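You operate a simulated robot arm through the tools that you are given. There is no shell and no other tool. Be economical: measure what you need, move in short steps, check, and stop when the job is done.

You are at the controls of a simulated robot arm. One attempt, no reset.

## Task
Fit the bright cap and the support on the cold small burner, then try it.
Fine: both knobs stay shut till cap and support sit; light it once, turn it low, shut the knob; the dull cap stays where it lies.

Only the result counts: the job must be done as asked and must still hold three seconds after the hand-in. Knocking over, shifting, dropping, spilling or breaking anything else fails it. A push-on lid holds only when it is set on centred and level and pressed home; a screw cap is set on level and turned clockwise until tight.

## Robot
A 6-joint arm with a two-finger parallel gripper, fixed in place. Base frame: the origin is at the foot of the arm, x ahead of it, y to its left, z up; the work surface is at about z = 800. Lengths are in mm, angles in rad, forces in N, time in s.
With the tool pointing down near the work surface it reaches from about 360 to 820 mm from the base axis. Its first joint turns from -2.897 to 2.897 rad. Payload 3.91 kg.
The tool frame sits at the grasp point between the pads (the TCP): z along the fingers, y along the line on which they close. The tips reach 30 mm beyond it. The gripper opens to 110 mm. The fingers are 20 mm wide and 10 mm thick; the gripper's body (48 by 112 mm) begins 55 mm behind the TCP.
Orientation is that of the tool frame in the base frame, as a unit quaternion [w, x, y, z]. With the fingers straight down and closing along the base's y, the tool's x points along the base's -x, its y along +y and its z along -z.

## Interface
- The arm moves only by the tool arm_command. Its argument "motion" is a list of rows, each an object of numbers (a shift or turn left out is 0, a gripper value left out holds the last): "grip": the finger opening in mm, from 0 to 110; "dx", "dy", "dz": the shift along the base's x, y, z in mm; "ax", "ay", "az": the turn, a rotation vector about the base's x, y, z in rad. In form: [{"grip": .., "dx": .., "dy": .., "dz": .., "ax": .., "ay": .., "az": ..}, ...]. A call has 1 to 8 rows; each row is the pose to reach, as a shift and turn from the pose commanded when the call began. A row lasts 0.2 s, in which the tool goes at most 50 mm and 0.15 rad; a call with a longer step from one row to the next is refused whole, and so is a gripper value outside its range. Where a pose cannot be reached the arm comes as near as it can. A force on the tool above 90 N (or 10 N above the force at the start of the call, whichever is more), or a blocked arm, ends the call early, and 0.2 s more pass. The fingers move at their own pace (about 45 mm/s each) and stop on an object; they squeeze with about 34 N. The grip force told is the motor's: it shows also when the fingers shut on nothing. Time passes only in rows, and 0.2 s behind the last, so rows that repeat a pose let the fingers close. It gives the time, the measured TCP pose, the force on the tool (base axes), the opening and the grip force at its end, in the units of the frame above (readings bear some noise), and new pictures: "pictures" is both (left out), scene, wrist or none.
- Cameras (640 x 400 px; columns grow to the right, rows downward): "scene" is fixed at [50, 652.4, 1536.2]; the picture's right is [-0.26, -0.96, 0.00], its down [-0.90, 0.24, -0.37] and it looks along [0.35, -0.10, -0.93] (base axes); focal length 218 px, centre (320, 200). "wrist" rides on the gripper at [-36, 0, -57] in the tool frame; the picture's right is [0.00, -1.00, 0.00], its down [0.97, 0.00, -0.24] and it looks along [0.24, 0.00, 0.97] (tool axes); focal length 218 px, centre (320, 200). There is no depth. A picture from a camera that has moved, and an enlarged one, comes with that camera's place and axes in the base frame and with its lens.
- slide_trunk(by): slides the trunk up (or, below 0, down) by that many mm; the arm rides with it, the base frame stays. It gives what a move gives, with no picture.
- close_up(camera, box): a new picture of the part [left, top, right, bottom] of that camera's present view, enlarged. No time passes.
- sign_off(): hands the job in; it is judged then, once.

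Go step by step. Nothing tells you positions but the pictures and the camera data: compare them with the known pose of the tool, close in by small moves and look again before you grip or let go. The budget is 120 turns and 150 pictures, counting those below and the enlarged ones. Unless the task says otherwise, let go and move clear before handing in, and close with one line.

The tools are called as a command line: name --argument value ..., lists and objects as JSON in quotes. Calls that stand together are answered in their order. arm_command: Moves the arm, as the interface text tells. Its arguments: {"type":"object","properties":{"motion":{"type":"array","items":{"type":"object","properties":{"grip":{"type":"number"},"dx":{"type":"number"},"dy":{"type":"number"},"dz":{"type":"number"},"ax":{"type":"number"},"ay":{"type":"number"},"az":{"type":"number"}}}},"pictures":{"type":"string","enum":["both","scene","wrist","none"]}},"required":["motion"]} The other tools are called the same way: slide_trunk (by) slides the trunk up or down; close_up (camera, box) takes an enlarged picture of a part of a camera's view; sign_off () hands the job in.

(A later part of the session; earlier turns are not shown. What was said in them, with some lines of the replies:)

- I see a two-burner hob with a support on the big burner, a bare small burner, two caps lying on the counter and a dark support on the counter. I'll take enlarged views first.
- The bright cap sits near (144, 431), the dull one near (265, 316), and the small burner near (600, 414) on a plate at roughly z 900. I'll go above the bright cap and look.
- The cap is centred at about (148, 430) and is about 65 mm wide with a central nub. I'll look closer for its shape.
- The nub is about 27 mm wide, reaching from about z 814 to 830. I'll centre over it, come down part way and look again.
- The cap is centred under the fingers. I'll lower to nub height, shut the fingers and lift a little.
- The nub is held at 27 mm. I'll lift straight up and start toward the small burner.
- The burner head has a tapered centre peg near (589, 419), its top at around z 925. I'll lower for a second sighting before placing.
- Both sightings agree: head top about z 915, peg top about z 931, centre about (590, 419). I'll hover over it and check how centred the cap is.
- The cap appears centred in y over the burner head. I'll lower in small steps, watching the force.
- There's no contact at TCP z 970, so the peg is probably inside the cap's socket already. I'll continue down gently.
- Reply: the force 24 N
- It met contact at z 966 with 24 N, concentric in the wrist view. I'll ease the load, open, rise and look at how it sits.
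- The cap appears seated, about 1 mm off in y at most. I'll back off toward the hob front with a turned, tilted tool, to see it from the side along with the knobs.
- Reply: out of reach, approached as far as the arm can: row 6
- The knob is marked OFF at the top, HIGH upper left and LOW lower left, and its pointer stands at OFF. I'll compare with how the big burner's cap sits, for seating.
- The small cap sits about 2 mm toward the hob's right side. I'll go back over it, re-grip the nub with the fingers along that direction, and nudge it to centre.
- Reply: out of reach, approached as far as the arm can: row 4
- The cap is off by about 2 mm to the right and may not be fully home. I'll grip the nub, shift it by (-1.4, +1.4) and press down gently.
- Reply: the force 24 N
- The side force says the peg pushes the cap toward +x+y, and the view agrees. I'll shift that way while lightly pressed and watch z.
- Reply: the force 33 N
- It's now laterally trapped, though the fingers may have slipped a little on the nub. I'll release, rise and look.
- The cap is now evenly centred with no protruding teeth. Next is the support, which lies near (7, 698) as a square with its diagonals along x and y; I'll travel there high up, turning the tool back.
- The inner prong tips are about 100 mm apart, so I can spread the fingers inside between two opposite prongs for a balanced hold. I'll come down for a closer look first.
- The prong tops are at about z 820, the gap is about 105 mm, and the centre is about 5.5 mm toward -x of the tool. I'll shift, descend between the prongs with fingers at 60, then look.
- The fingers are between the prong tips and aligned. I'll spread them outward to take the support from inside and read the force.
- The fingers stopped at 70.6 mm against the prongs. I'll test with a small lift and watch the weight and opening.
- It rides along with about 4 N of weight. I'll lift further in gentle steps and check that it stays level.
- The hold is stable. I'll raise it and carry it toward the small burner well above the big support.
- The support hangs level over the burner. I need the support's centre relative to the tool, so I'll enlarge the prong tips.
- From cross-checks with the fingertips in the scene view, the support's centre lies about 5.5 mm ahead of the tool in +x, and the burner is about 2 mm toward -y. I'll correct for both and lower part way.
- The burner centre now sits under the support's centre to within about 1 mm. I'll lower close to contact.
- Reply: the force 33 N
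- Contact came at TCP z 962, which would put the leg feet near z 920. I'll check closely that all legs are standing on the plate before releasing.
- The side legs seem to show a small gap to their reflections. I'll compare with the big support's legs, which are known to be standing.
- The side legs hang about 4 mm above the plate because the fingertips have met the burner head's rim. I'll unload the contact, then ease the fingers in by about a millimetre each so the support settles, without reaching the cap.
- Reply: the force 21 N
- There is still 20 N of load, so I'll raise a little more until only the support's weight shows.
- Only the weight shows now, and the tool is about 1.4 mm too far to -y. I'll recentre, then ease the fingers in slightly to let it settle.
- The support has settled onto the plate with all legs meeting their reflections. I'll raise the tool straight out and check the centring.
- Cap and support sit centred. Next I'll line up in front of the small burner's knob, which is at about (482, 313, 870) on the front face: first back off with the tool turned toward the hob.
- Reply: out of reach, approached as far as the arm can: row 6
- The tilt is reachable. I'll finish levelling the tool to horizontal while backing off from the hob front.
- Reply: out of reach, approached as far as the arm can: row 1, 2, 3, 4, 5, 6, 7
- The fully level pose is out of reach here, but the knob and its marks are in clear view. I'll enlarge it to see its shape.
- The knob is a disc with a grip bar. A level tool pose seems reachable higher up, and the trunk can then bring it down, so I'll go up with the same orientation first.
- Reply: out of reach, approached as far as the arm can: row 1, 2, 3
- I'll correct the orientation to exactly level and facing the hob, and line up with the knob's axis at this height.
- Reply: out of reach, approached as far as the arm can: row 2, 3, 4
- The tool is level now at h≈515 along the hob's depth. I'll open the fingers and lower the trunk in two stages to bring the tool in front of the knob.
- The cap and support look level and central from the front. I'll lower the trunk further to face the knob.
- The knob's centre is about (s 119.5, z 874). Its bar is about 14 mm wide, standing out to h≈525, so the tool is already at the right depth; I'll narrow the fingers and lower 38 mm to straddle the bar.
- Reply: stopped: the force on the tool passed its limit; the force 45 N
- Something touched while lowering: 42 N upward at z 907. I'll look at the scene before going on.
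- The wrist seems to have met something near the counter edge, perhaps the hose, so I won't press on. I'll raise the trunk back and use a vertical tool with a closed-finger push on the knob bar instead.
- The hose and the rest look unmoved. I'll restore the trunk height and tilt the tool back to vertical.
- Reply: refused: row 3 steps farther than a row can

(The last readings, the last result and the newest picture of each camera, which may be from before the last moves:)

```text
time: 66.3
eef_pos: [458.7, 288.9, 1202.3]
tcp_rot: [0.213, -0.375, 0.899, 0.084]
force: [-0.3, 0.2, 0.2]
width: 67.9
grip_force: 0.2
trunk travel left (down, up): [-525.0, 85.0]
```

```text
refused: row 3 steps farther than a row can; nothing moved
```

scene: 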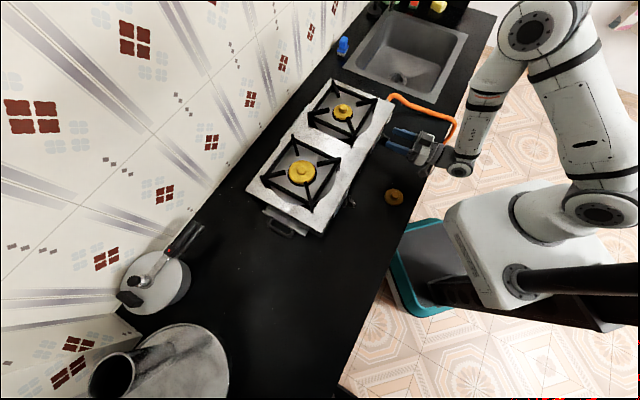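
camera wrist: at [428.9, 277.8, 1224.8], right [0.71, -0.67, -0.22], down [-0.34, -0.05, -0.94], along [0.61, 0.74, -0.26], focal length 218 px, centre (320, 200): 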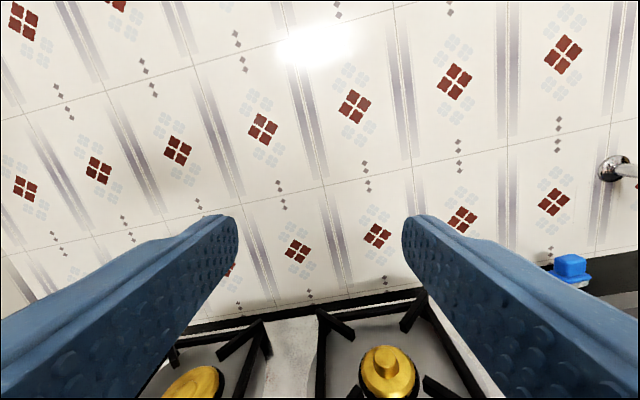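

I'll finish the exact correction to vertical, close the fingers, and move to the right side of the knob, still above it.

arm_command --motion '[{"ax": -0.08, "ay": 0.083, "az": -0.001, "grip": 0, "dx": 7, "dy": -4}, {"ax": -0.16, "ay": 0.166, "az": -0.002, "dx": 14, "dy": -8}, {"ax": -0.24, "ay": 0.249, "az": -0.003, "dx": 21, "dy": -12}, {"ax": -0.321, "ay": 0.332, "az": -0.004, "dx": 27, "dy": -15}, {"ax": -0.321, "ay": 0.332, "az": -0.004, "dx": 27, "dy": -15, "dz": -48}, {"ax": -0.321, "ay": 0.332, "az": -0.004, "dx": 27, "dy": -15, "dz": -96}, {"ax": -0.321, "ay": 0.332, "az": -0.004, "dx": 27, "dy": -15, "dz": -144}, {"ax": -0.321, "ay": 0.332, "az": -0.004, "dx": 27, "dy": -15, "dz": -190}]'

```text
time: 68.1
eef_pos: [486.4, 275.4, 1012.2]
tcp_rot: [0.001, -0.383, 0.924, 0.001]
force: [1.1, 0.0, 0.9]
width: 0.0
grip_force: 34.1
trunk travel left (down, up): [-525.0, 85.0]
camera wrist: at [512.0, 300.9, 1069.5], right [0.71, -0.71, 0.0], down [-0.69, -0.69, 0.24], along [-0.17, -0.17, -0.97], focal length 218 px, centre (320, 200)
```

scene: 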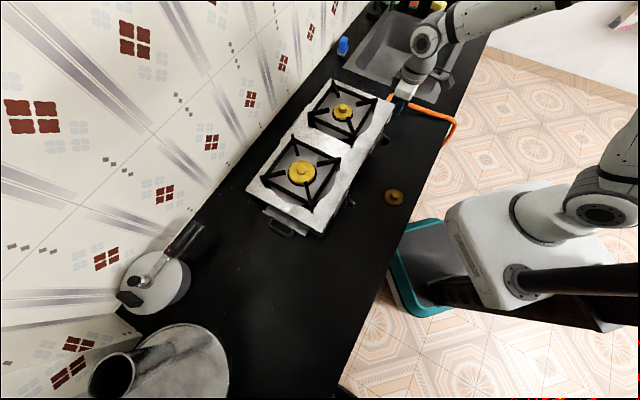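
wrist: 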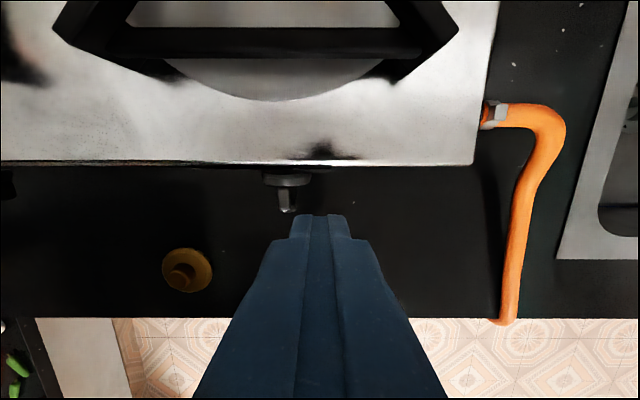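

I'm well placed to the right of the knob bar. I'll go down beside it, keeping a few mm off the knob's disc.

arm_command --motion '[{"dy": -4.2, "dz": -30}, {"dy": -4.2, "dz": -60}, {"dy": -4.2, "dz": -85}, {"dy": -4.2, "dz": -104}, {"dy": -4.2, "dz": -104}]' --pictures "wrist"

close_up --camera "wrist" --box '[200, 120, 400, 280]'

close_up --camera "scene" --box '[350, 100, 420, 160]'

```text
time: 69.3
eef_pos: [488.0, 269.1, 907.2]
tcp_rot: [0.001, -0.384, 0.923, 0.003]
force: [-0.6, -0.1, -0.2]
width: 0.1
grip_force: 34.2
trunk travel left (down, up): [-525.0, 85.0]
camera wrist: at [512.6, 295.2, 965.2], right [0.71, -0.71, 0.0], down [-0.69, -0.69, 0.24], along [-0.17, -0.17, -0.97], focal length 218 px, centre (320, 200)
```

wrist: 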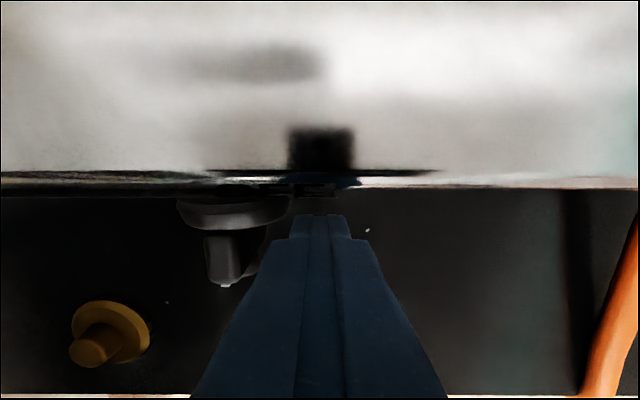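

```text
2.50 times, centred on (300, 200) of wrist
camera zoom: at [512.6, 295.2, 965.2], right [0.71, -0.71, 0.0], down [-0.69, -0.69, 0.24], along [-0.17, -0.17, -0.97], focal length 546 px, centre (370, 200)
```

zoom: 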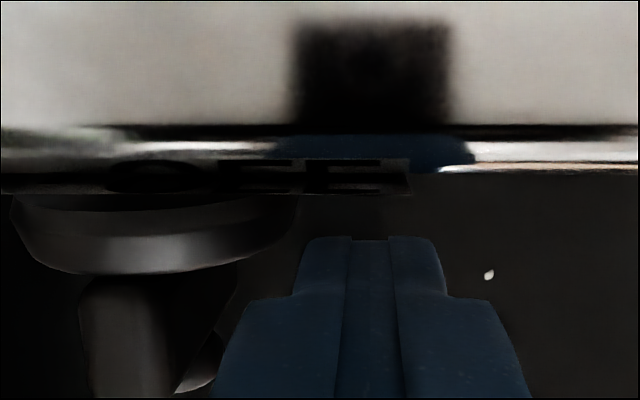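

```text
6.67 times, centred on (385, 130) of scene
camera zoom: at [50.0, 652.4, 1536.2], right [-0.26, -0.96, 0.0], down [-0.9, 0.24, -0.37], along [0.35, -0.1, -0.93], focal length 1455 px, centre (-113, 667)
```

zoom: 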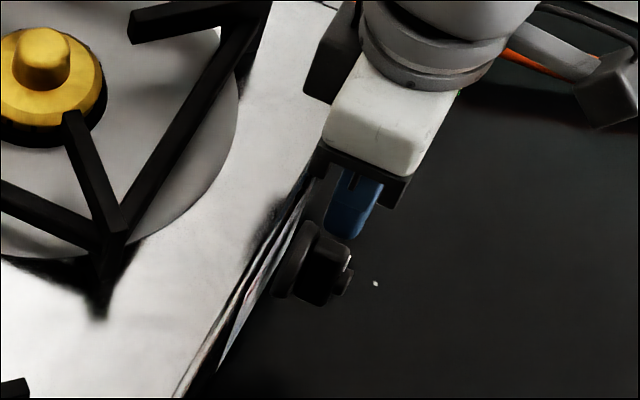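

The closed fingers stand just right of the bar. I'll tilt the tool slightly (for camera clearance and view) and raise so that the tip presses only the bar's upper part.

arm_command --motion '[{"dz": 10, "dx": -3, "dy": -3}, {"dz": 10, "dx": -6, "dy": -6, "ax": 0.1, "ay": -0.1}, {"dz": 10, "dx": -6, "dy": -6, "ax": 0.2, "ay": -0.2}, {"dz": 10, "dx": -6, "dy": -6, "ax": 0.212, "ay": -0.212}]' --pictures "wrist"

close_up --camera "wrist" --box '[180, 160, 400, 330]'

```text
time: 70.3
eef_pos: [481.8, 264.2, 918.5]
tcp_rot: [0.139, -0.379, 0.913, 0.058]
force: [0.3, 0.5, 0.7]
width: 0.3
grip_force: 34.0
trunk travel left (down, up): [-525.0, 85.0]
camera wrist: at [493.5, 276.3, 983.4], right [0.71, -0.71, 0.0], down [-0.7, -0.71, -0.06], along [0.04, 0.04, -1.0], focal length 218 px, centre (320, 200)
```

wrist: 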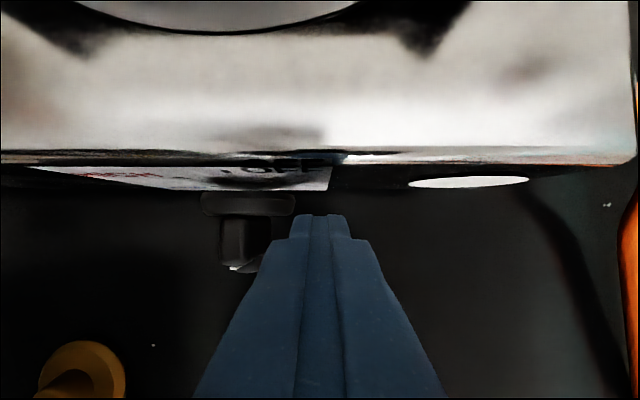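

```text
2.35 times, centred on (290, 245) of wrist
camera zoom: at [493.5, 276.3, 983.4], right [0.71, -0.71, 0.0], down [-0.7, -0.71, -0.06], along [0.04, 0.04, -1.0], focal length 514 px, centre (391, 94)
```

zoom: 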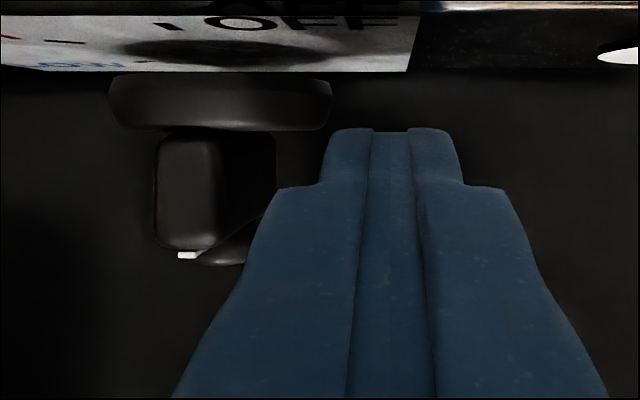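

Seen from above: axis s≈118.2, bar about 10 mm wide from h 523 to 543. I'll back off 4 mm from the disc, then push the bar's top leftward toward HIGH.

arm_command --motion '[{"dx": -2.8, "dy": -2.8}, {"dx": -9.8, "dy": 4.2}, {"dx": -14.8, "dy": 9.2}, {"dx": -17.8, "dy": 12.2}, {"dx": -20.8, "dy": 15.2}, {"dx": -23.8, "dy": 18.2}]' --pictures "wrist"

close_up --camera "wrist" --box '[200, 140, 440, 330]'

```text
time: 71.7
eef_pos: [465.0, 275.6, 917.7]
tcp_rot: [0.139, -0.375, 0.914, 0.061]
force: [49.2, -52.5, -10.2]
width: 0.0
grip_force: 33.8
trunk travel left (down, up): [-525.0, 85.0]
camera wrist: at [477.0, 287.9, 983.2], right [0.7, -0.71, -0.01], down [-0.71, -0.7, -0.06], along [0.04, 0.05, -1.0], focal length 218 px, centre (320, 200)
```

wrist: 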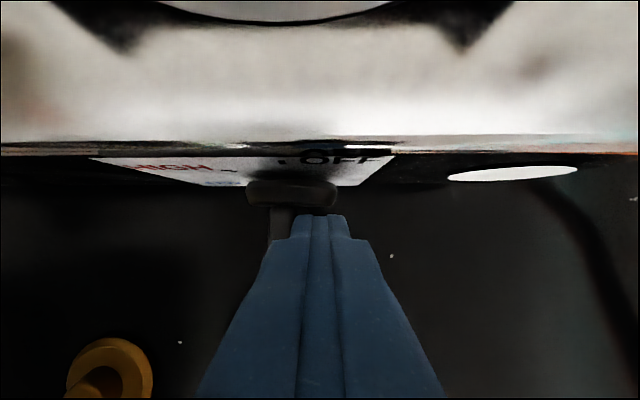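

```text
2.11 times, centred on (320, 235) of wrist
camera zoom: at [477.0, 287.9, 983.2], right [0.7, -0.71, -0.01], down [-0.71, -0.7, -0.06], along [0.04, 0.05, -1.0], focal length 460 px, centre (320, 126)
```

zoom: 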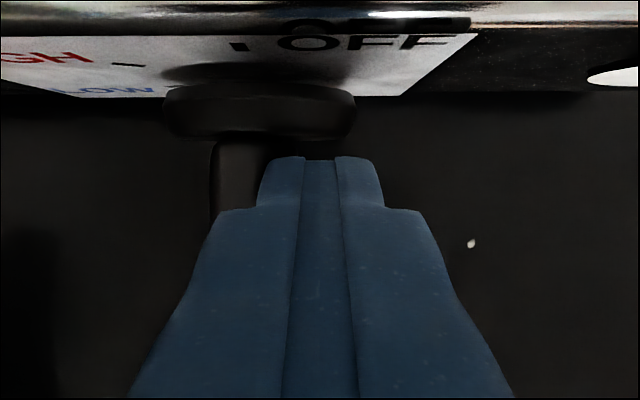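

The knob didn't turn under a firm side push, so it probably has to be pushed in while turning, like a safety knob. I'll relieve the force and first check the hob hasn't shifted.

arm_command --motion '[{"dx": 4, "dy": -4}, {"dx": 7, "dy": -7}, {"dx": 10, "dy": -10}, {"dx": 10, "dy": -10}]' --pictures "both"

close_up --camera "scene" --box '[300, 60, 400, 145]'

```text
time: 72.7
eef_pos: [466.6, 272.4, 918.6]
tcp_rot: [0.137, -0.379, 0.913, 0.059]
force: [0.4, 0.2, 0.1]
width: 0.1
grip_force: 34.0
trunk travel left (down, up): [-525.0, 85.0]
camera wrist: at [478.7, 284.2, 983.4], right [0.71, -0.71, 0.0], down [-0.7, -0.71, -0.06], along [0.04, 0.04, -1.0], focal length 218 px, centre (320, 200)
```

scene: 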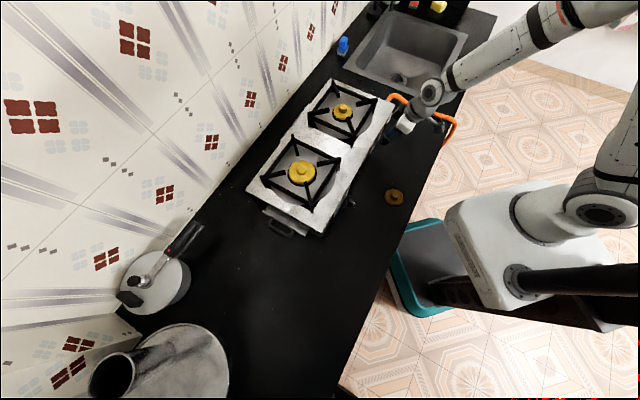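
wrist: 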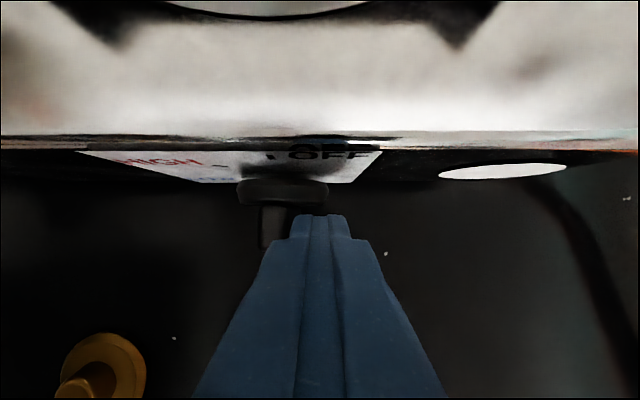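

```text
4.71 times, centred on (350, 102) of scene
camera zoom: at [50.0, 652.4, 1536.2], right [-0.26, -0.96, 0.0], down [-0.9, 0.24, -0.37], along [0.35, -0.1, -0.93], focal length 1027 px, centre (179, 659)
```

zoom: 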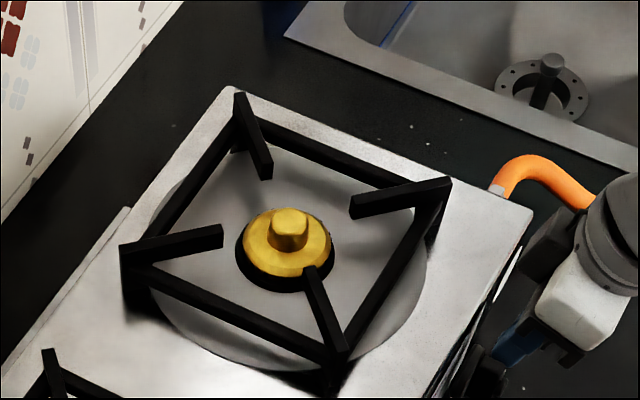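

The hob is unmoved. I'll press the fingertip forward against the knob disc to feel whether it goes in.

arm_command --motion '[{"dx": 2, "dy": 2}, {"dx": 4, "dy": 4}, {"dx": 6, "dy": 6}, {"dx": 7, "dy": 7}, {"dx": 7, "dy": 7}]' --pictures "wrist"

```text
time: 73.9
eef_pos: [471.4, 276.9, 918.1]
tcp_rot: [0.137, -0.379, 0.913, 0.059]
force: [-6.8, -11.7, 1.4]
width: 0.0
grip_force: 34.2
trunk travel left (down, up): [-525.0, 85.0]
camera wrist: at [485.2, 290.1, 983.0], right [0.71, -0.71, 0.0], down [-0.7, -0.71, -0.06], along [0.04, 0.04, -1.0], focal length 218 px, centre (320, 200)
```

wrist: 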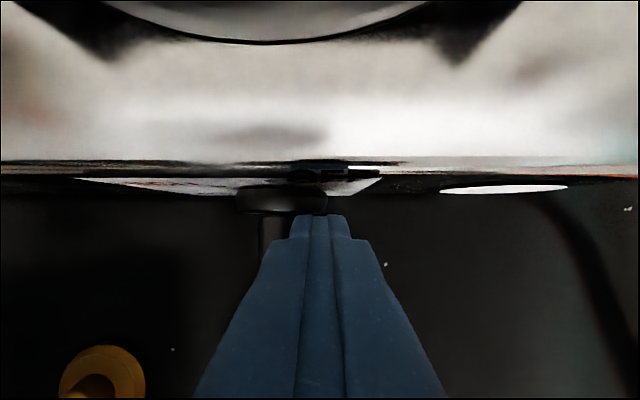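

It gives under about 13 N, so the knob presses in. I'll press a little further and then push the bar left while holding it in.

arm_command --motion '[{"dx": 2, "dy": 2}, {"dx": 4, "dy": 4}, {"dx": 4, "dy": 4}, {"dx": 1.5, "dy": 6.5}, {"dx": -1, "dy": 9}, {"dx": -3.5, "dy": 11.5}, {"dx": -6, "dy": 14}, {"dx": -6, "dy": 14}]' --pictures "wrist"

close_up --camera "wrist" --box '[180, 140, 420, 330]'

```text
time: 75.7
eef_pos: [466.8, 285.9, 919.3]
tcp_rot: [0.14, -0.377, 0.914, 0.06]
force: [-10.6, -61.7, 25.4]
width: 0.0
grip_force: 34.1
trunk travel left (down, up): [-525.0, 85.0]
camera wrist: at [478.3, 297.8, 985.8], right [0.71, -0.71, -0.01], down [-0.71, -0.71, -0.06], along [0.04, 0.05, -1.0], focal length 218 px, centre (320, 200)
```

wrist: 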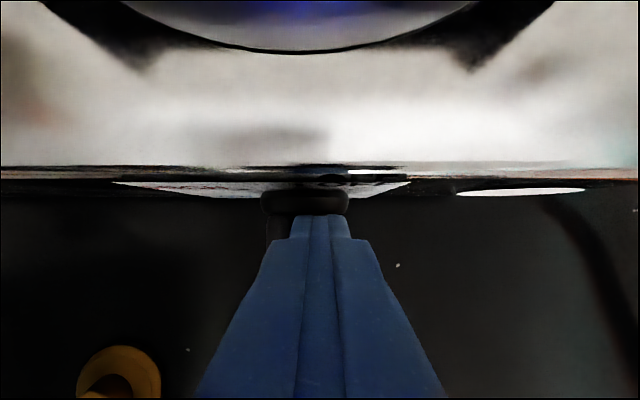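

```text
2.11 times, centred on (300, 235) of wrist
camera zoom: at [478.3, 297.8, 985.8], right [0.71, -0.71, -0.01], down [-0.71, -0.71, -0.06], along [0.04, 0.05, -1.0], focal length 460 px, centre (362, 126)
```

zoom: 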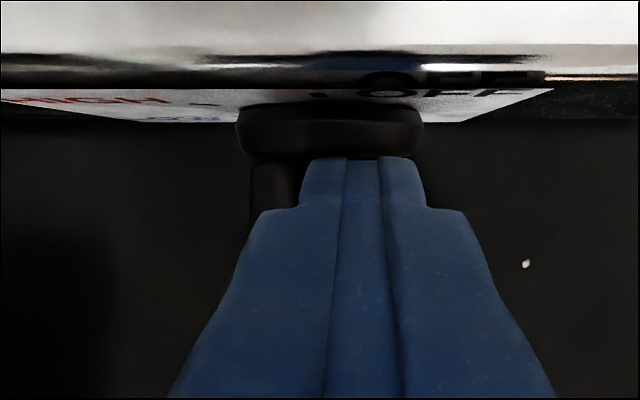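

A blue glow shows at the burner, so the knob has turned and it has lit. I'll ease the pressure and check the knob angle and flame.

arm_command --motion '[{"dx": -2, "dy": -2}, {"dx": -5, "dy": -5}, {"dx": -8, "dy": -8}, {"dx": -8, "dy": -8}]' --pictures "both"

close_up --camera "wrist" --box '[180, 140, 420, 330]'

close_up --camera "scene" --box '[300, 60, 420, 160]'

```text
time: 76.7
eef_pos: [460.9, 285.8, 921.3]
tcp_rot: [0.142, -0.379, 0.912, 0.06]
force: [7.2, -5.7, 32.8]
width: 0.0
grip_force: 34.1
trunk travel left (down, up): [-525.0, 85.0]
camera wrist: at [473.4, 297.7, 986.4], right [0.71, -0.71, 0.0], down [-0.7, -0.71, -0.07], along [0.05, 0.05, -1.0], focal length 218 px, centre (320, 200)
```

scene: 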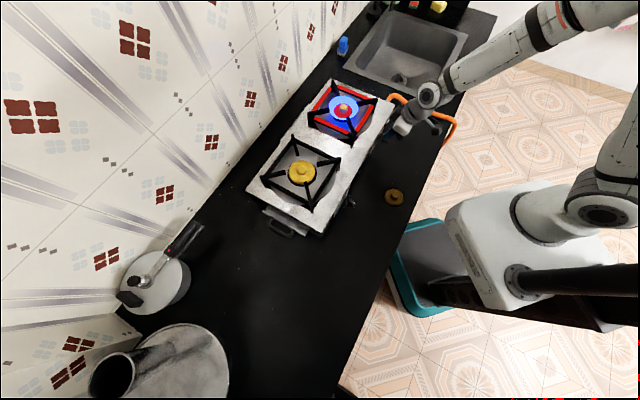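
wrist: 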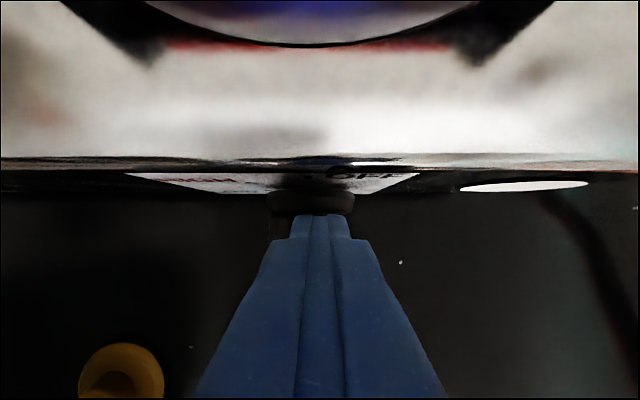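

```text
2.11 times, centred on (300, 235) of wrist
camera zoom: at [473.4, 297.7, 986.4], right [0.71, -0.71, 0.0], down [-0.7, -0.71, -0.07], along [0.05, 0.05, -1.0], focal length 460 px, centre (362, 126)
```

zoom: 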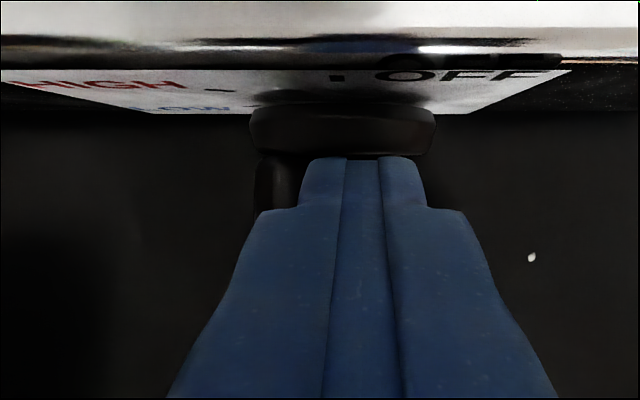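

```text
4.00 times, centred on (360, 110) of scene
camera zoom: at [50.0, 652.4, 1536.2], right [-0.26, -0.96, 0.0], down [-0.9, 0.24, -0.37], along [0.35, -0.1, -0.93], focal length 873 px, centre (160, 560)
```

zoom: 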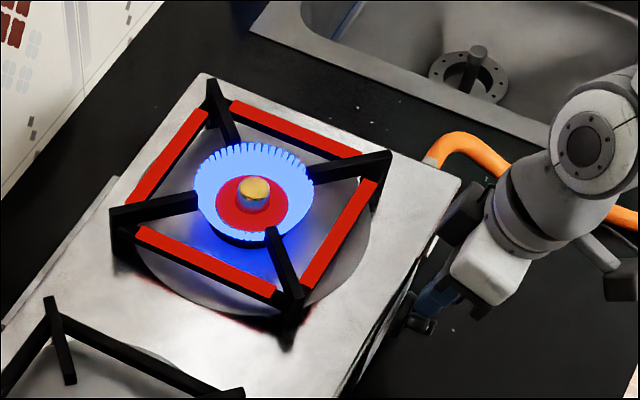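

It's lit with an even flame. I'll raise the fingertip off the knob and look at its angle.

arm_command --motion '[{"dz": 8, "dx": -2, "dy": -2}, {"dz": 20, "dx": -10, "dy": -10}, {"dz": 40, "dx": -24, "dy": -24}, {"dz": 40, "dx": -38, "dy": -38}, {"dz": 40, "dx": -38, "dy": -38}]' --pictures "wrist"

close_up --camera "wrist" --box '[200, 60, 440, 240]'

```text
time: 77.9
eef_pos: [421.1, 246.9, 958.7]
tcp_rot: [0.138, -0.38, 0.913, 0.058]
force: [0.0, 0.5, -0.9]
width: 0.2
grip_force: 34.1
trunk travel left (down, up): [-525.0, 85.0]
camera wrist: at [434.2, 259.4, 1023.3], right [0.71, -0.71, 0.0], down [-0.7, -0.71, -0.06], along [0.04, 0.04, -1.0], focal length 218 px, centre (320, 200)
```

wrist: 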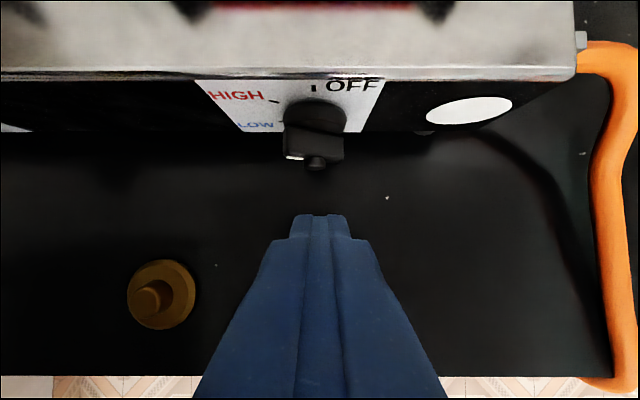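

```text
2.22 times, centred on (320, 150) of wrist
camera zoom: at [434.2, 259.4, 1023.3], right [0.71, -0.71, 0.0], down [-0.7, -0.71, -0.06], along [0.04, 0.04, -1.0], focal length 485 px, centre (320, 311)
```

zoom: 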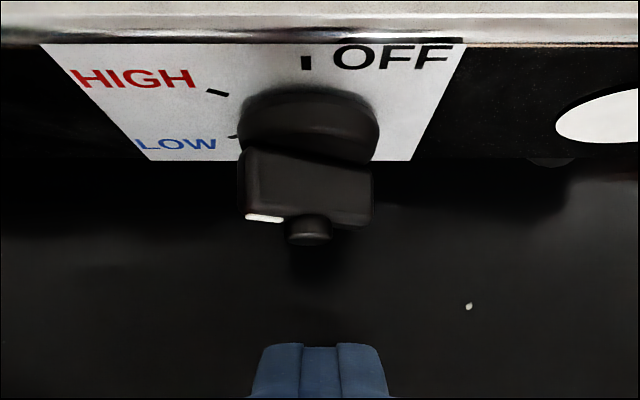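

The knob stands near HIGH (about 65°). Next I'll press its left end down toward LOW with the fingertip.

arm_command --motion '[{"dx": 7, "dy": 28}, {"dx": 14.5, "dy": 55.8}, {"dx": 14.5, "dy": 55.8, "dz": -20}, {"dx": 14.5, "dy": 55.8, "dz": -34}, {"dx": 14.5, "dy": 55.8, "dz": -40}, {"dx": 14.5, "dy": 55.8, "dz": -46}, {"dx": 14.5, "dy": 55.8, "dz": -50}, {"dx": 14.5, "dy": 55.8, "dz": -52}]' --pictures "wrist"

close_up --camera "wrist" --box '[240, 120, 480, 300]'

close_up --camera "scene" --box '[320, 80, 420, 160]'

```text
time: 79.7
eef_pos: [431.9, 304.8, 904.9]
tcp_rot: [0.138, -0.381, 0.913, 0.056]
force: [-38.0, 40.3, 0.7]
width: 0.0
grip_force: 33.9
trunk travel left (down, up): [-525.0, 85.0]
camera wrist: at [443.9, 319.2, 971.0], right [0.71, -0.7, 0.0], down [-0.7, -0.71, -0.06], along [0.04, 0.04, -1.0], focal length 218 px, centre (320, 200)
```

wrist: 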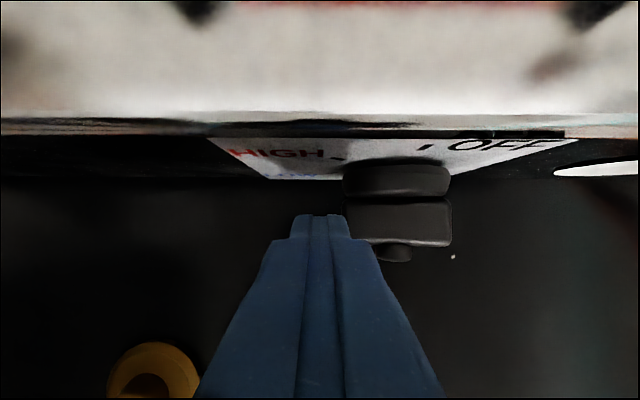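

```text
2.22 times, centred on (360, 210) of wrist
camera zoom: at [443.9, 319.2, 971.0], right [0.71, -0.7, 0.0], down [-0.7, -0.71, -0.06], along [0.04, 0.04, -1.0], focal length 485 px, centre (231, 178)
```

zoom: 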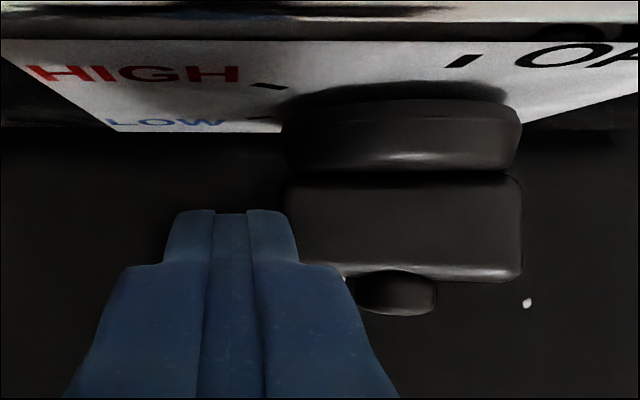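

```text
5.00 times, centred on (370, 120) of scene
camera zoom: at [50.0, 652.4, 1536.2], right [-0.26, -0.96, 0.0], down [-0.9, 0.24, -0.37], along [0.35, -0.1, -0.93], focal length 1091 px, centre (70, 600)
```

zoom: 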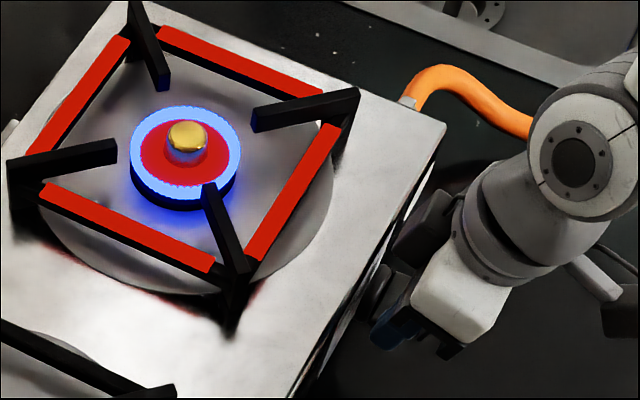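

The flame is visibly smaller and the bar has tipped past horizontal. I'll slip the fingertip off to the left and look at the knob's angle.

arm_command --motion '[{"dx": -4, "dy": 4}, {"dx": -8, "dy": 8}, {"dx": -10, "dy": 10, "dz": 20}, {"dx": -18, "dy": -6, "dz": 50}, {"dx": -24, "dy": -38, "dz": 55}, {"dx": -16, "dy": -60, "dz": 55}, {"dx": -16, "dy": -60, "dz": 55}]' --pictures "none"

close_up --camera "wrist" --box '[200, 60, 440, 240]'

close_up --camera "scene" --box '[310, 70, 400, 150]'

```text
time: 81.3
eef_pos: [420.4, 245.2, 959.8]
tcp_rot: [0.139, -0.379, 0.913, 0.058]
force: [-0.5, -0.6, -0.2]
width: 0.0
grip_force: 34.3
trunk travel left (down, up): [-525.0, 85.0]
```

```text
2.22 times, centred on (320, 150) of wrist
camera zoom: at [432.8, 257.3, 1024.8], right [0.71, -0.71, 0.0], down [-0.7, -0.71, -0.06], along [0.04, 0.04, -1.0], focal length 485 px, centre (320, 311)
```

zoom: 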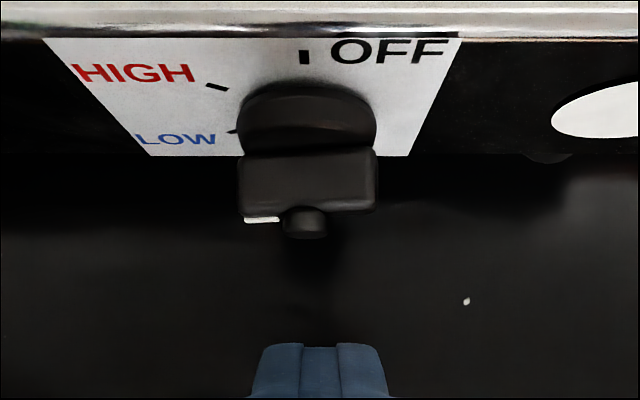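

```text
5.00 times, centred on (355, 110) of scene
camera zoom: at [50.0, 652.4, 1536.2], right [-0.26, -0.96, 0.0], down [-0.9, 0.24, -0.37], along [0.35, -0.1, -0.93], focal length 1091 px, centre (145, 650)
```

zoom: 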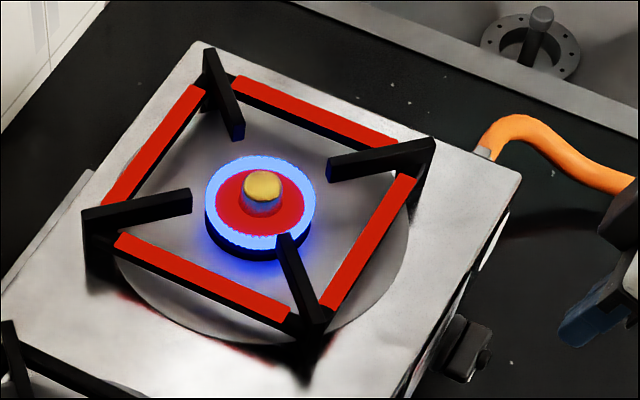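

The bar is about level (around 92°), so it needs to go further to the LOW mark near 118°. I'll press again, a bit closer to the axis.

arm_command --motion '[{"dx": 9, "dy": 27}, {"dx": 19.4, "dy": 53.2}, {"dx": 19.4, "dy": 53.2, "dz": -20}, {"dx": 19.4, "dy": 53.2, "dz": -36}, {"dx": 19.4, "dy": 53.2, "dz": -44}, {"dx": 19.4, "dy": 53.2, "dz": -50}, {"dx": 19.4, "dy": 53.2, "dz": -54}, {"dx": 19.4, "dy": 53.2, "dz": -55}]' --pictures "none"

close_up --camera "wrist" --box '[240, 120, 480, 300]'

```text
time: 83.1
eef_pos: [440.3, 296.7, 906.5]
tcp_rot: [0.139, -0.379, 0.913, 0.059]
force: [-6.8, 5.1, 3.4]
width: 0.1
grip_force: 34.1
trunk travel left (down, up): [-525.0, 85.0]
```

```text
2.22 times, centred on (360, 210) of wrist
camera zoom: at [451.7, 308.9, 972.1], right [0.71, -0.71, 0.0], down [-0.7, -0.71, -0.06], along [0.04, 0.04, -1.0], focal length 485 px, centre (231, 178)
```

zoom: 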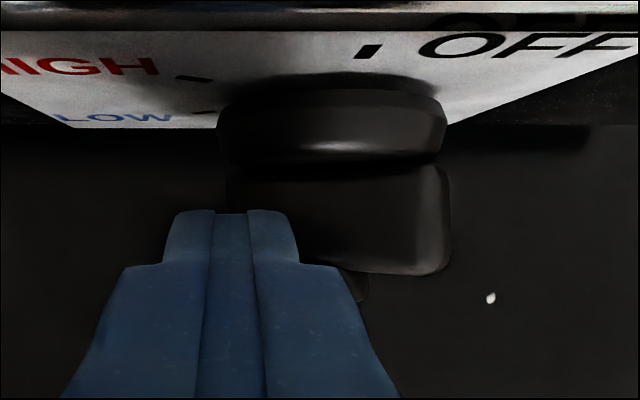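

The bar is now clearly tipped with its right end up. I'll rise and check the angle and flame.

arm_command --motion '[{"dz": 20}, {"dz": 50}, {"dx": -10, "dy": -26, "dz": 54}, {"dx": -19.4, "dy": -53, "dz": 54}, {"dx": -19.4, "dy": -53, "dz": 54}]' --pictures "none"

close_up --camera "wrist" --box '[200, 60, 440, 240]'

close_up --camera "scene" --box '[310, 70, 400, 150]'

```text
time: 84.3
eef_pos: [421.8, 241.6, 961.4]
tcp_rot: [0.139, -0.378, 0.913, 0.058]
force: [-0.2, -0.2, -0.5]
width: 0.0
grip_force: 33.4
trunk travel left (down, up): [-525.0, 85.0]
```

```text
2.22 times, centred on (320, 150) of wrist
camera zoom: at [434.6, 254.1, 1026.5], right [0.71, -0.71, 0.0], down [-0.71, -0.71, -0.06], along [0.04, 0.04, -1.0], focal length 485 px, centre (320, 311)
```

zoom: 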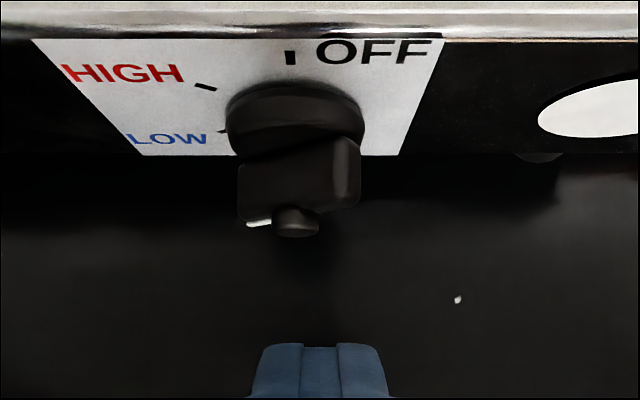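

```text
5.00 times, centred on (355, 110) of scene
camera zoom: at [50.0, 652.4, 1536.2], right [-0.26, -0.96, 0.0], down [-0.9, 0.24, -0.37], along [0.35, -0.1, -0.93], focal length 1091 px, centre (145, 650)
```

zoom: 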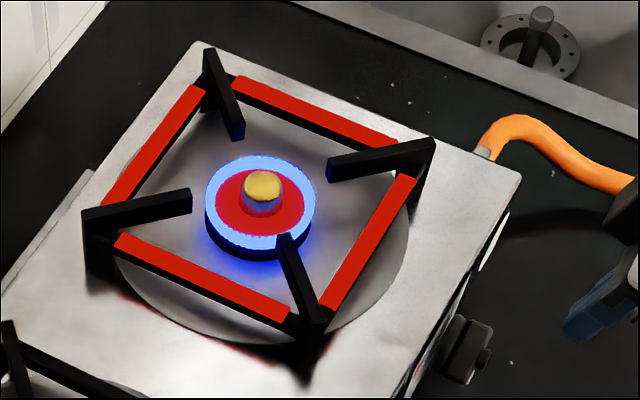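

The knob is at the LOW mark with a low flame. To shut it, I'll press the bar's right end down to turn it back clockwise toward OFF.

arm_command --motion '[{"dx": 23, "dy": 14}, {"dx": 46.3, "dy": 28.5}, {"dx": 46.3, "dy": 28.5, "dz": -25}, {"dx": 46.3, "dy": 28.5, "dz": -40}, {"dx": 46.3, "dy": 28.5, "dz": -50}, {"dx": 46.3, "dy": 28.5, "dz": -58}, {"dx": 46.3, "dy": 28.5, "dz": -66}, {"dx": 46.3, "dy": 28.5, "dz": -72}]' --pictures "none"

close_up --camera "wrist" --box '[160, 120, 400, 300]'

close_up --camera "scene" --box '[310, 70, 400, 150]'

```text
time: 86.1
eef_pos: [466.3, 271.6, 887.2]
tcp_rot: [0.139, -0.379, 0.913, 0.058]
force: [1.6, -2.1, 2.0]
width: 0.2
grip_force: 34.2
trunk travel left (down, up): [-525.0, 85.0]
```

```text
2.22 times, centred on (280, 210) of wrist
camera zoom: at [479.2, 283.8, 952.7], right [0.71, -0.71, 0.0], down [-0.7, -0.71, -0.06], along [0.04, 0.04, -1.0], focal length 485 px, centre (409, 178)
```

zoom: 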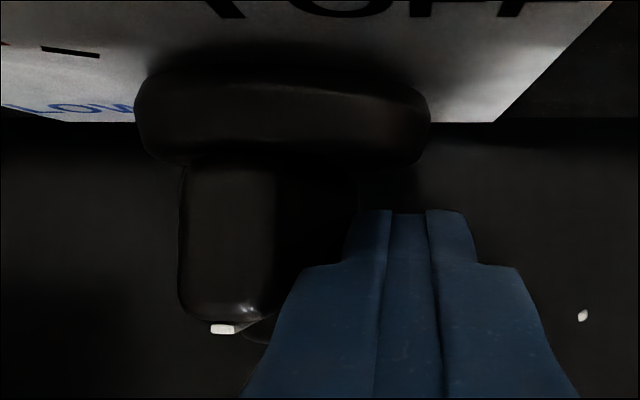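

```text
5.00 times, centred on (355, 110) of scene
camera zoom: at [50.0, 652.4, 1536.2], right [-0.26, -0.96, 0.0], down [-0.9, 0.24, -0.37], along [0.35, -0.1, -0.93], focal length 1091 px, centre (145, 650)
```

zoom: 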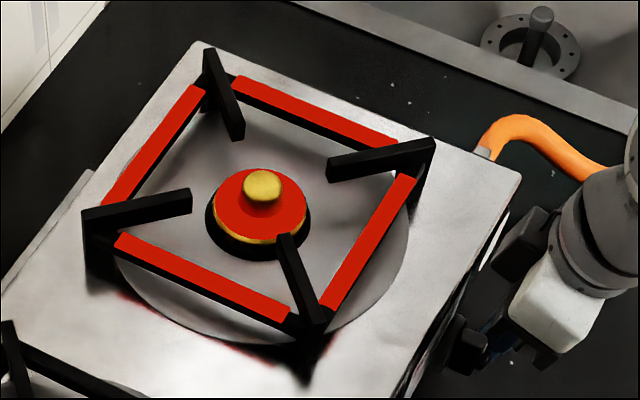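

The flame is out and the knob is nearly at OFF. I'll nudge the bar's lower end left a few mm to bring it fully home against its stop.

arm_command --motion '[{"dx": -1, "dy": 1}, {"dx": -2, "dy": 2}, {"dx": -3, "dy": 3}, {"dx": -3.8, "dy": 3.8}]' --pictures "none"

```text
time: 87.1
eef_pos: [467.8, 272.4, 887.7]
tcp_rot: [0.139, -0.377, 0.914, 0.06]
force: [28.7, -34.1, 1.1]
width: 0.0
grip_force: 33.7
trunk travel left (down, up): [-525.0, 85.0]
```

It's firm against the stop. I'll move the fingertip off to the right, rise clear and check the knob.

arm_command --motion '[{"dx": 5, "dy": -5}, {"dx": 10, "dy": -10}, {"dx": 8, "dy": -12, "dz": 40}, {"dx": -8, "dy": -28, "dz": 72}, {"dx": -24, "dy": -36, "dz": 90}, {"dx": -44, "dy": -36, "dz": 90}, {"dx": -44, "dy": -36, "dz": 90}]' --pictures "both"

close_up --camera "wrist" --box '[200, 60, 440, 240]'

close_up --camera "scene" --box '[240, 70, 420, 250]'

```text
time: 88.7
eef_pos: [418.4, 237.6, 976.2]
tcp_rot: [0.139, -0.379, 0.913, 0.058]
force: [0.6, 0.0, 0.5]
width: 0.0
grip_force: 33.8
trunk travel left (down, up): [-525.0, 85.0]
camera wrist: at [431.7, 250.6, 1041.9], right [0.71, -0.71, 0.0], down [-0.7, -0.71, -0.06], along [0.04, 0.04, -1.0], focal length 218 px, centre (320, 200)
```

scene: 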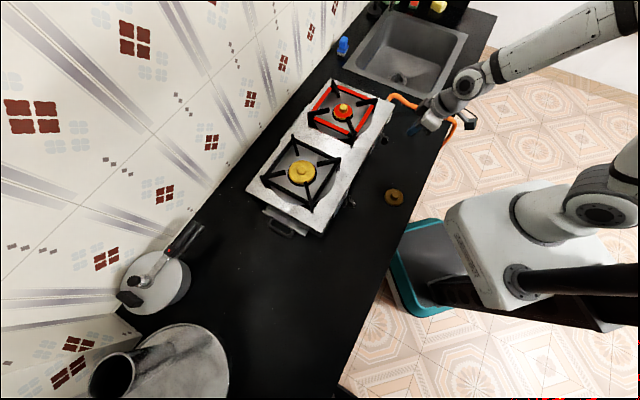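
wrist: 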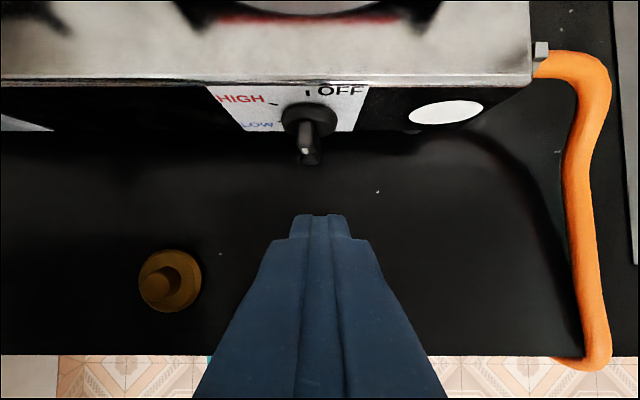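

```text
2.22 times, centred on (320, 150) of wrist
camera zoom: at [431.7, 250.6, 1041.9], right [0.71, -0.71, 0.0], down [-0.7, -0.71, -0.06], along [0.04, 0.04, -1.0], focal length 485 px, centre (320, 311)
```

zoom: 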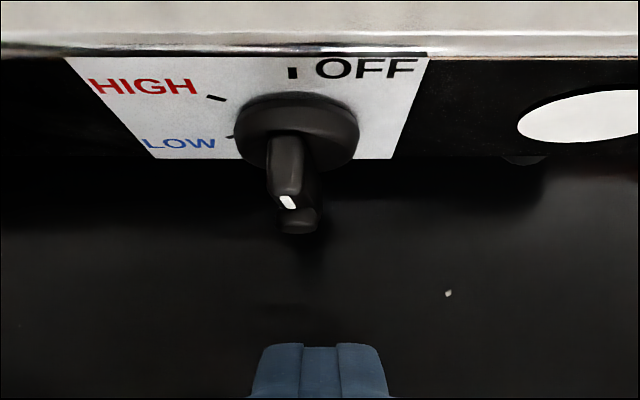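

```text
2.22 times, centred on (330, 160) of scene
camera zoom: at [50.0, 652.4, 1536.2], right [-0.26, -0.96, 0.0], down [-0.9, 0.24, -0.37], along [0.35, -0.1, -0.93], focal length 485 px, centre (298, 289)
```

zoom: 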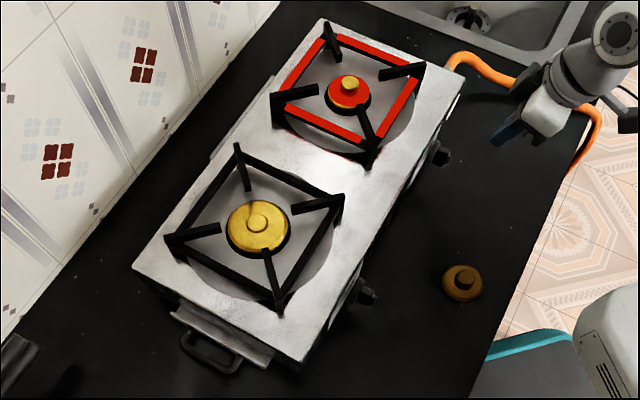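

The flame is out and the hand is clear. I'll enlarge the knob to make sure it stands exactly at OFF.

close_up --camera "wrist" --box '[270, 75, 350, 175]'

```text
4.00 times, centred on (310, 125) of wrist
camera zoom: at [431.7, 250.6, 1041.9], right [0.71, -0.71, 0.0], down [-0.7, -0.71, -0.06], along [0.04, 0.04, -1.0], focal length 873 px, centre (360, 500)
```

zoom: 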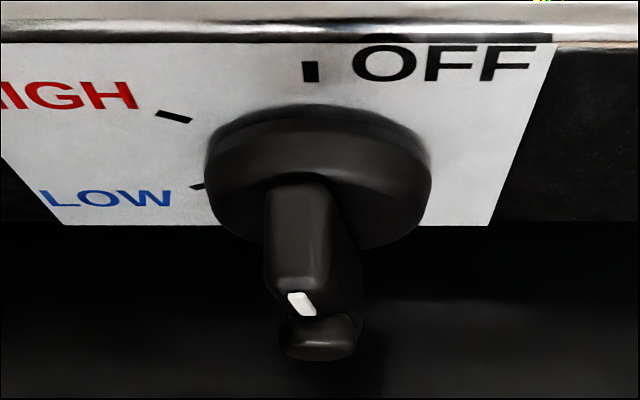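

The knob has latched about 6° short of the OFF mark, and a side push alone doesn't move it there. I'll place the fingertip left of the bar's top, press in, and push only clockwise to bring it fully to OFF.

arm_command --motion '[{"dx": 8, "dy": 26}, {"dx": 15, "dy": 50}, {"dx": 20, "dy": 62.2}, {"dx": 20, "dy": 62.2, "dz": -20}, {"dx": 20, "dy": 62.2, "dz": -40}, {"dx": 20, "dy": 62.2, "dz": -58}, {"dx": 20, "dy": 62.2, "dz": -58}]' --pictures "none"

close_up --camera "wrist" --box '[240, 140, 480, 320]'

```text
time: 90.3
eef_pos: [438.4, 300.9, 920.1]
tcp_rot: [0.138, -0.379, 0.913, 0.058]
force: [-0.3, -0.5, -0.5]
width: 0.0
grip_force: 34.0
trunk travel left (down, up): [-525.0, 85.0]
```

```text
2.22 times, centred on (360, 230) of wrist
camera zoom: at [451.0, 313.5, 985.1], right [0.71, -0.71, 0.0], down [-0.7, -0.71, -0.06], along [0.04, 0.04, -1.0], focal length 485 px, centre (231, 133)
```

zoom: 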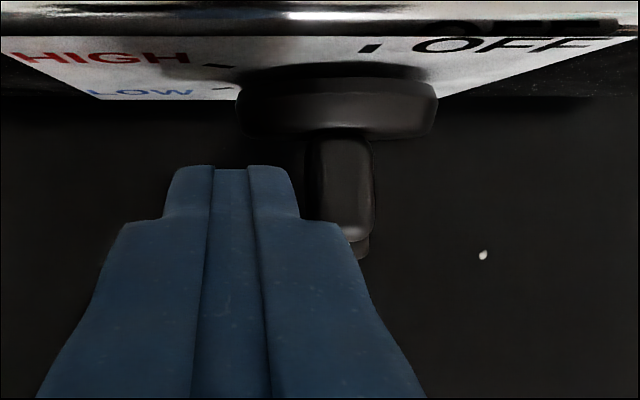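

The fingertip stands just left of the bar's top, the bar leaning about 8° left. I'll press in and push right (clockwise).

arm_command --motion '[{"dx": 3, "dy": 3}, {"dx": 6, "dy": 6}, {"dx": 10, "dy": 10}, {"dx": 10.5, "dy": 10.5}, {"dx": 12.5, "dy": 8.5}, {"dx": 14.5, "dy": 6.5}, {"dx": 16.5, "dy": 4.5}, {"dx": 17, "dy": 4}]' --pictures "none"

close_up --camera "wrist" --box '[240, 140, 480, 320]'

close_up --camera "scene" --box '[310, 70, 400, 150]'

```text
time: 92.1
eef_pos: [451.6, 308.1, 922.3]
tcp_rot: [0.139, -0.38, 0.913, 0.056]
force: [-29.3, 25.5, 18.9]
width: 0.0
grip_force: 33.8
trunk travel left (down, up): [-525.0, 85.0]
```

```text
2.22 times, centred on (360, 230) of wrist
camera zoom: at [463.8, 320.8, 987.3], right [0.71, -0.7, 0.0], down [-0.7, -0.71, -0.06], along [0.04, 0.04, -1.0], focal length 485 px, centre (231, 133)
```

zoom: 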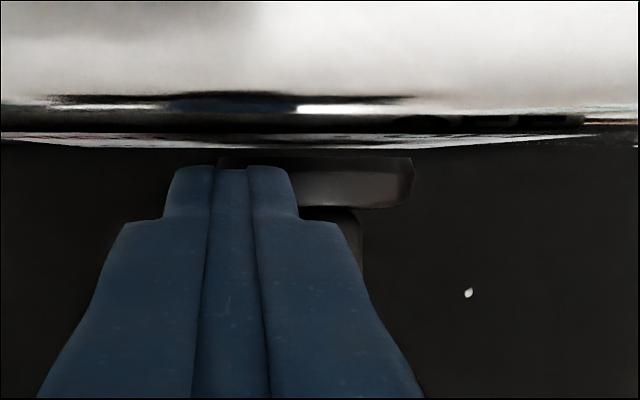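

```text
5.00 times, centred on (355, 110) of scene
camera zoom: at [50.0, 652.4, 1536.2], right [-0.26, -0.96, 0.0], down [-0.9, 0.24, -0.37], along [0.35, -0.1, -0.93], focal length 1091 px, centre (145, 650)
```

zoom: 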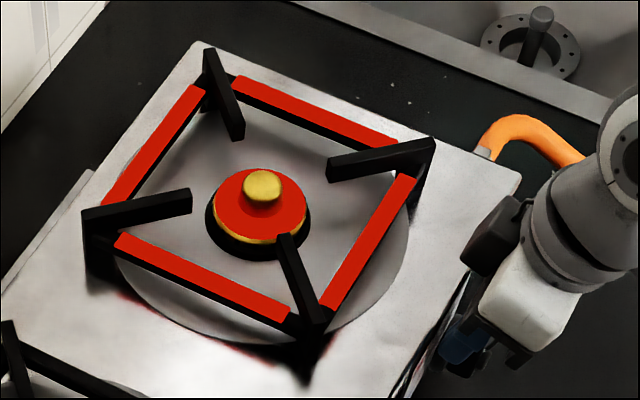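

The tip rode over the disc's rim instead of pressing it. I'll back out, go about 9 mm lower, and try again.

arm_command --motion '[{"dx": -3, "dy": 3}, {"dx": -6, "dy": 3}, {"dx": -12, "dy": -5}, {"dx": -16.5, "dy": -4.8}, {"dx": -16.5, "dy": -4.8, "dz": -8}, {"dx": -16.5, "dy": -4.8, "dz": -10}]' --pictures "none"

close_up --camera "wrist" --box '[240, 140, 480, 320]'

```text
time: 93.5
eef_pos: [439.1, 299.0, 909.5]
tcp_rot: [0.138, -0.379, 0.913, 0.058]
force: [-0.6, 0.0, 0.0]
width: 0.0
grip_force: 34.2
trunk travel left (down, up): [-525.0, 85.0]
```

```text
2.22 times, centred on (360, 230) of wrist
camera zoom: at [452.1, 312.7, 974.2], right [0.71, -0.71, 0.0], down [-0.7, -0.71, -0.06], along [0.04, 0.04, -1.0], focal length 485 px, centre (231, 133)
```

zoom: 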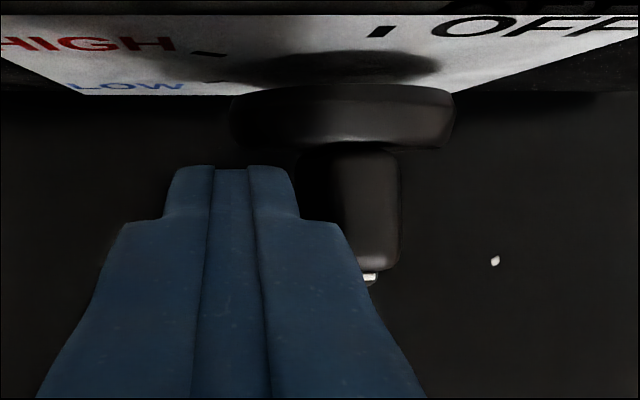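

The bar now seems upright at OFF. I'll back away and confirm from the same viewpoint as before.

arm_command --motion '[{"dx": -10, "dy": -10}, {"dx": -18, "dy": -18, "dz": 30}, {"dx": -22, "dy": -36, "dz": 60}, {"dx": -20, "dy": -60, "dz": 66}, {"dx": -20, "dy": -60, "dz": 66}]' --pictures "none"

close_up --camera "wrist" --box '[270, 75, 350, 175]'

close_up --camera "scene" --box '[240, 70, 420, 250]'

```text
time: 94.7
eef_pos: [420.6, 239.4, 976.5]
tcp_rot: [0.139, -0.379, 0.913, 0.058]
force: [0.8, -0.1, 0.0]
width: 0.0
grip_force: 34.2
trunk travel left (down, up): [-525.0, 85.0]
```

```text
4.00 times, centred on (310, 125) of wrist
camera zoom: at [433.0, 252.2, 1040.8], right [0.71, -0.71, 0.0], down [-0.7, -0.71, -0.06], along [0.04, 0.04, -1.0], focal length 873 px, centre (360, 500)
```

zoom: 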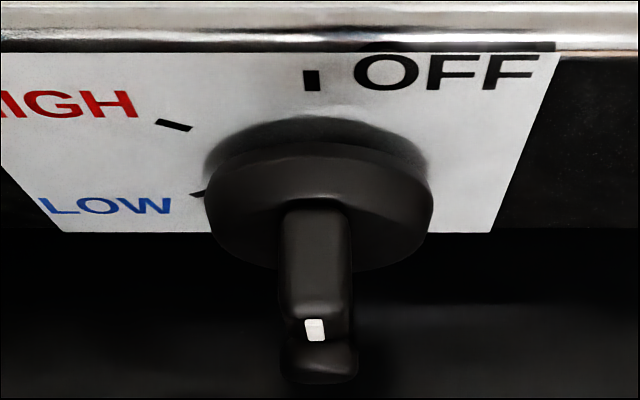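

```text
2.22 times, centred on (330, 160) of scene
camera zoom: at [50.0, 652.4, 1536.2], right [-0.26, -0.96, 0.0], down [-0.9, 0.24, -0.37], along [0.35, -0.1, -0.93], focal length 485 px, centre (298, 289)
```

zoom: 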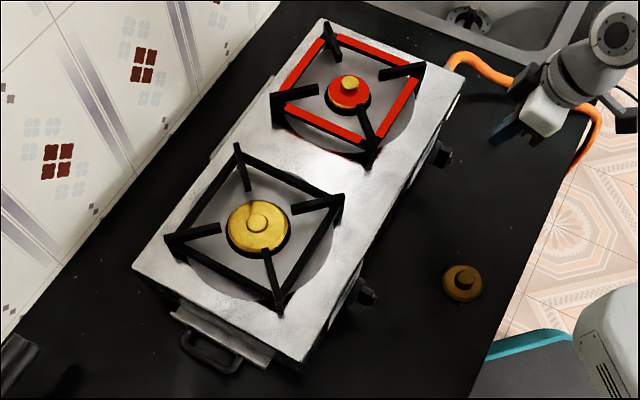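

The knob now stands upright at OFF and has sprung fully out. The flame is out, cap and support sit centred, the dull cap is untouched and the hand is clear, so I'm handing it in.

sign_off

```text
The job is handed in.
```

The bright cap and support are on the small burner. It was lit once, turned low and shut at OFF, both knobs stayed shut until cap and support were on, and the dull cap was left where it lay.
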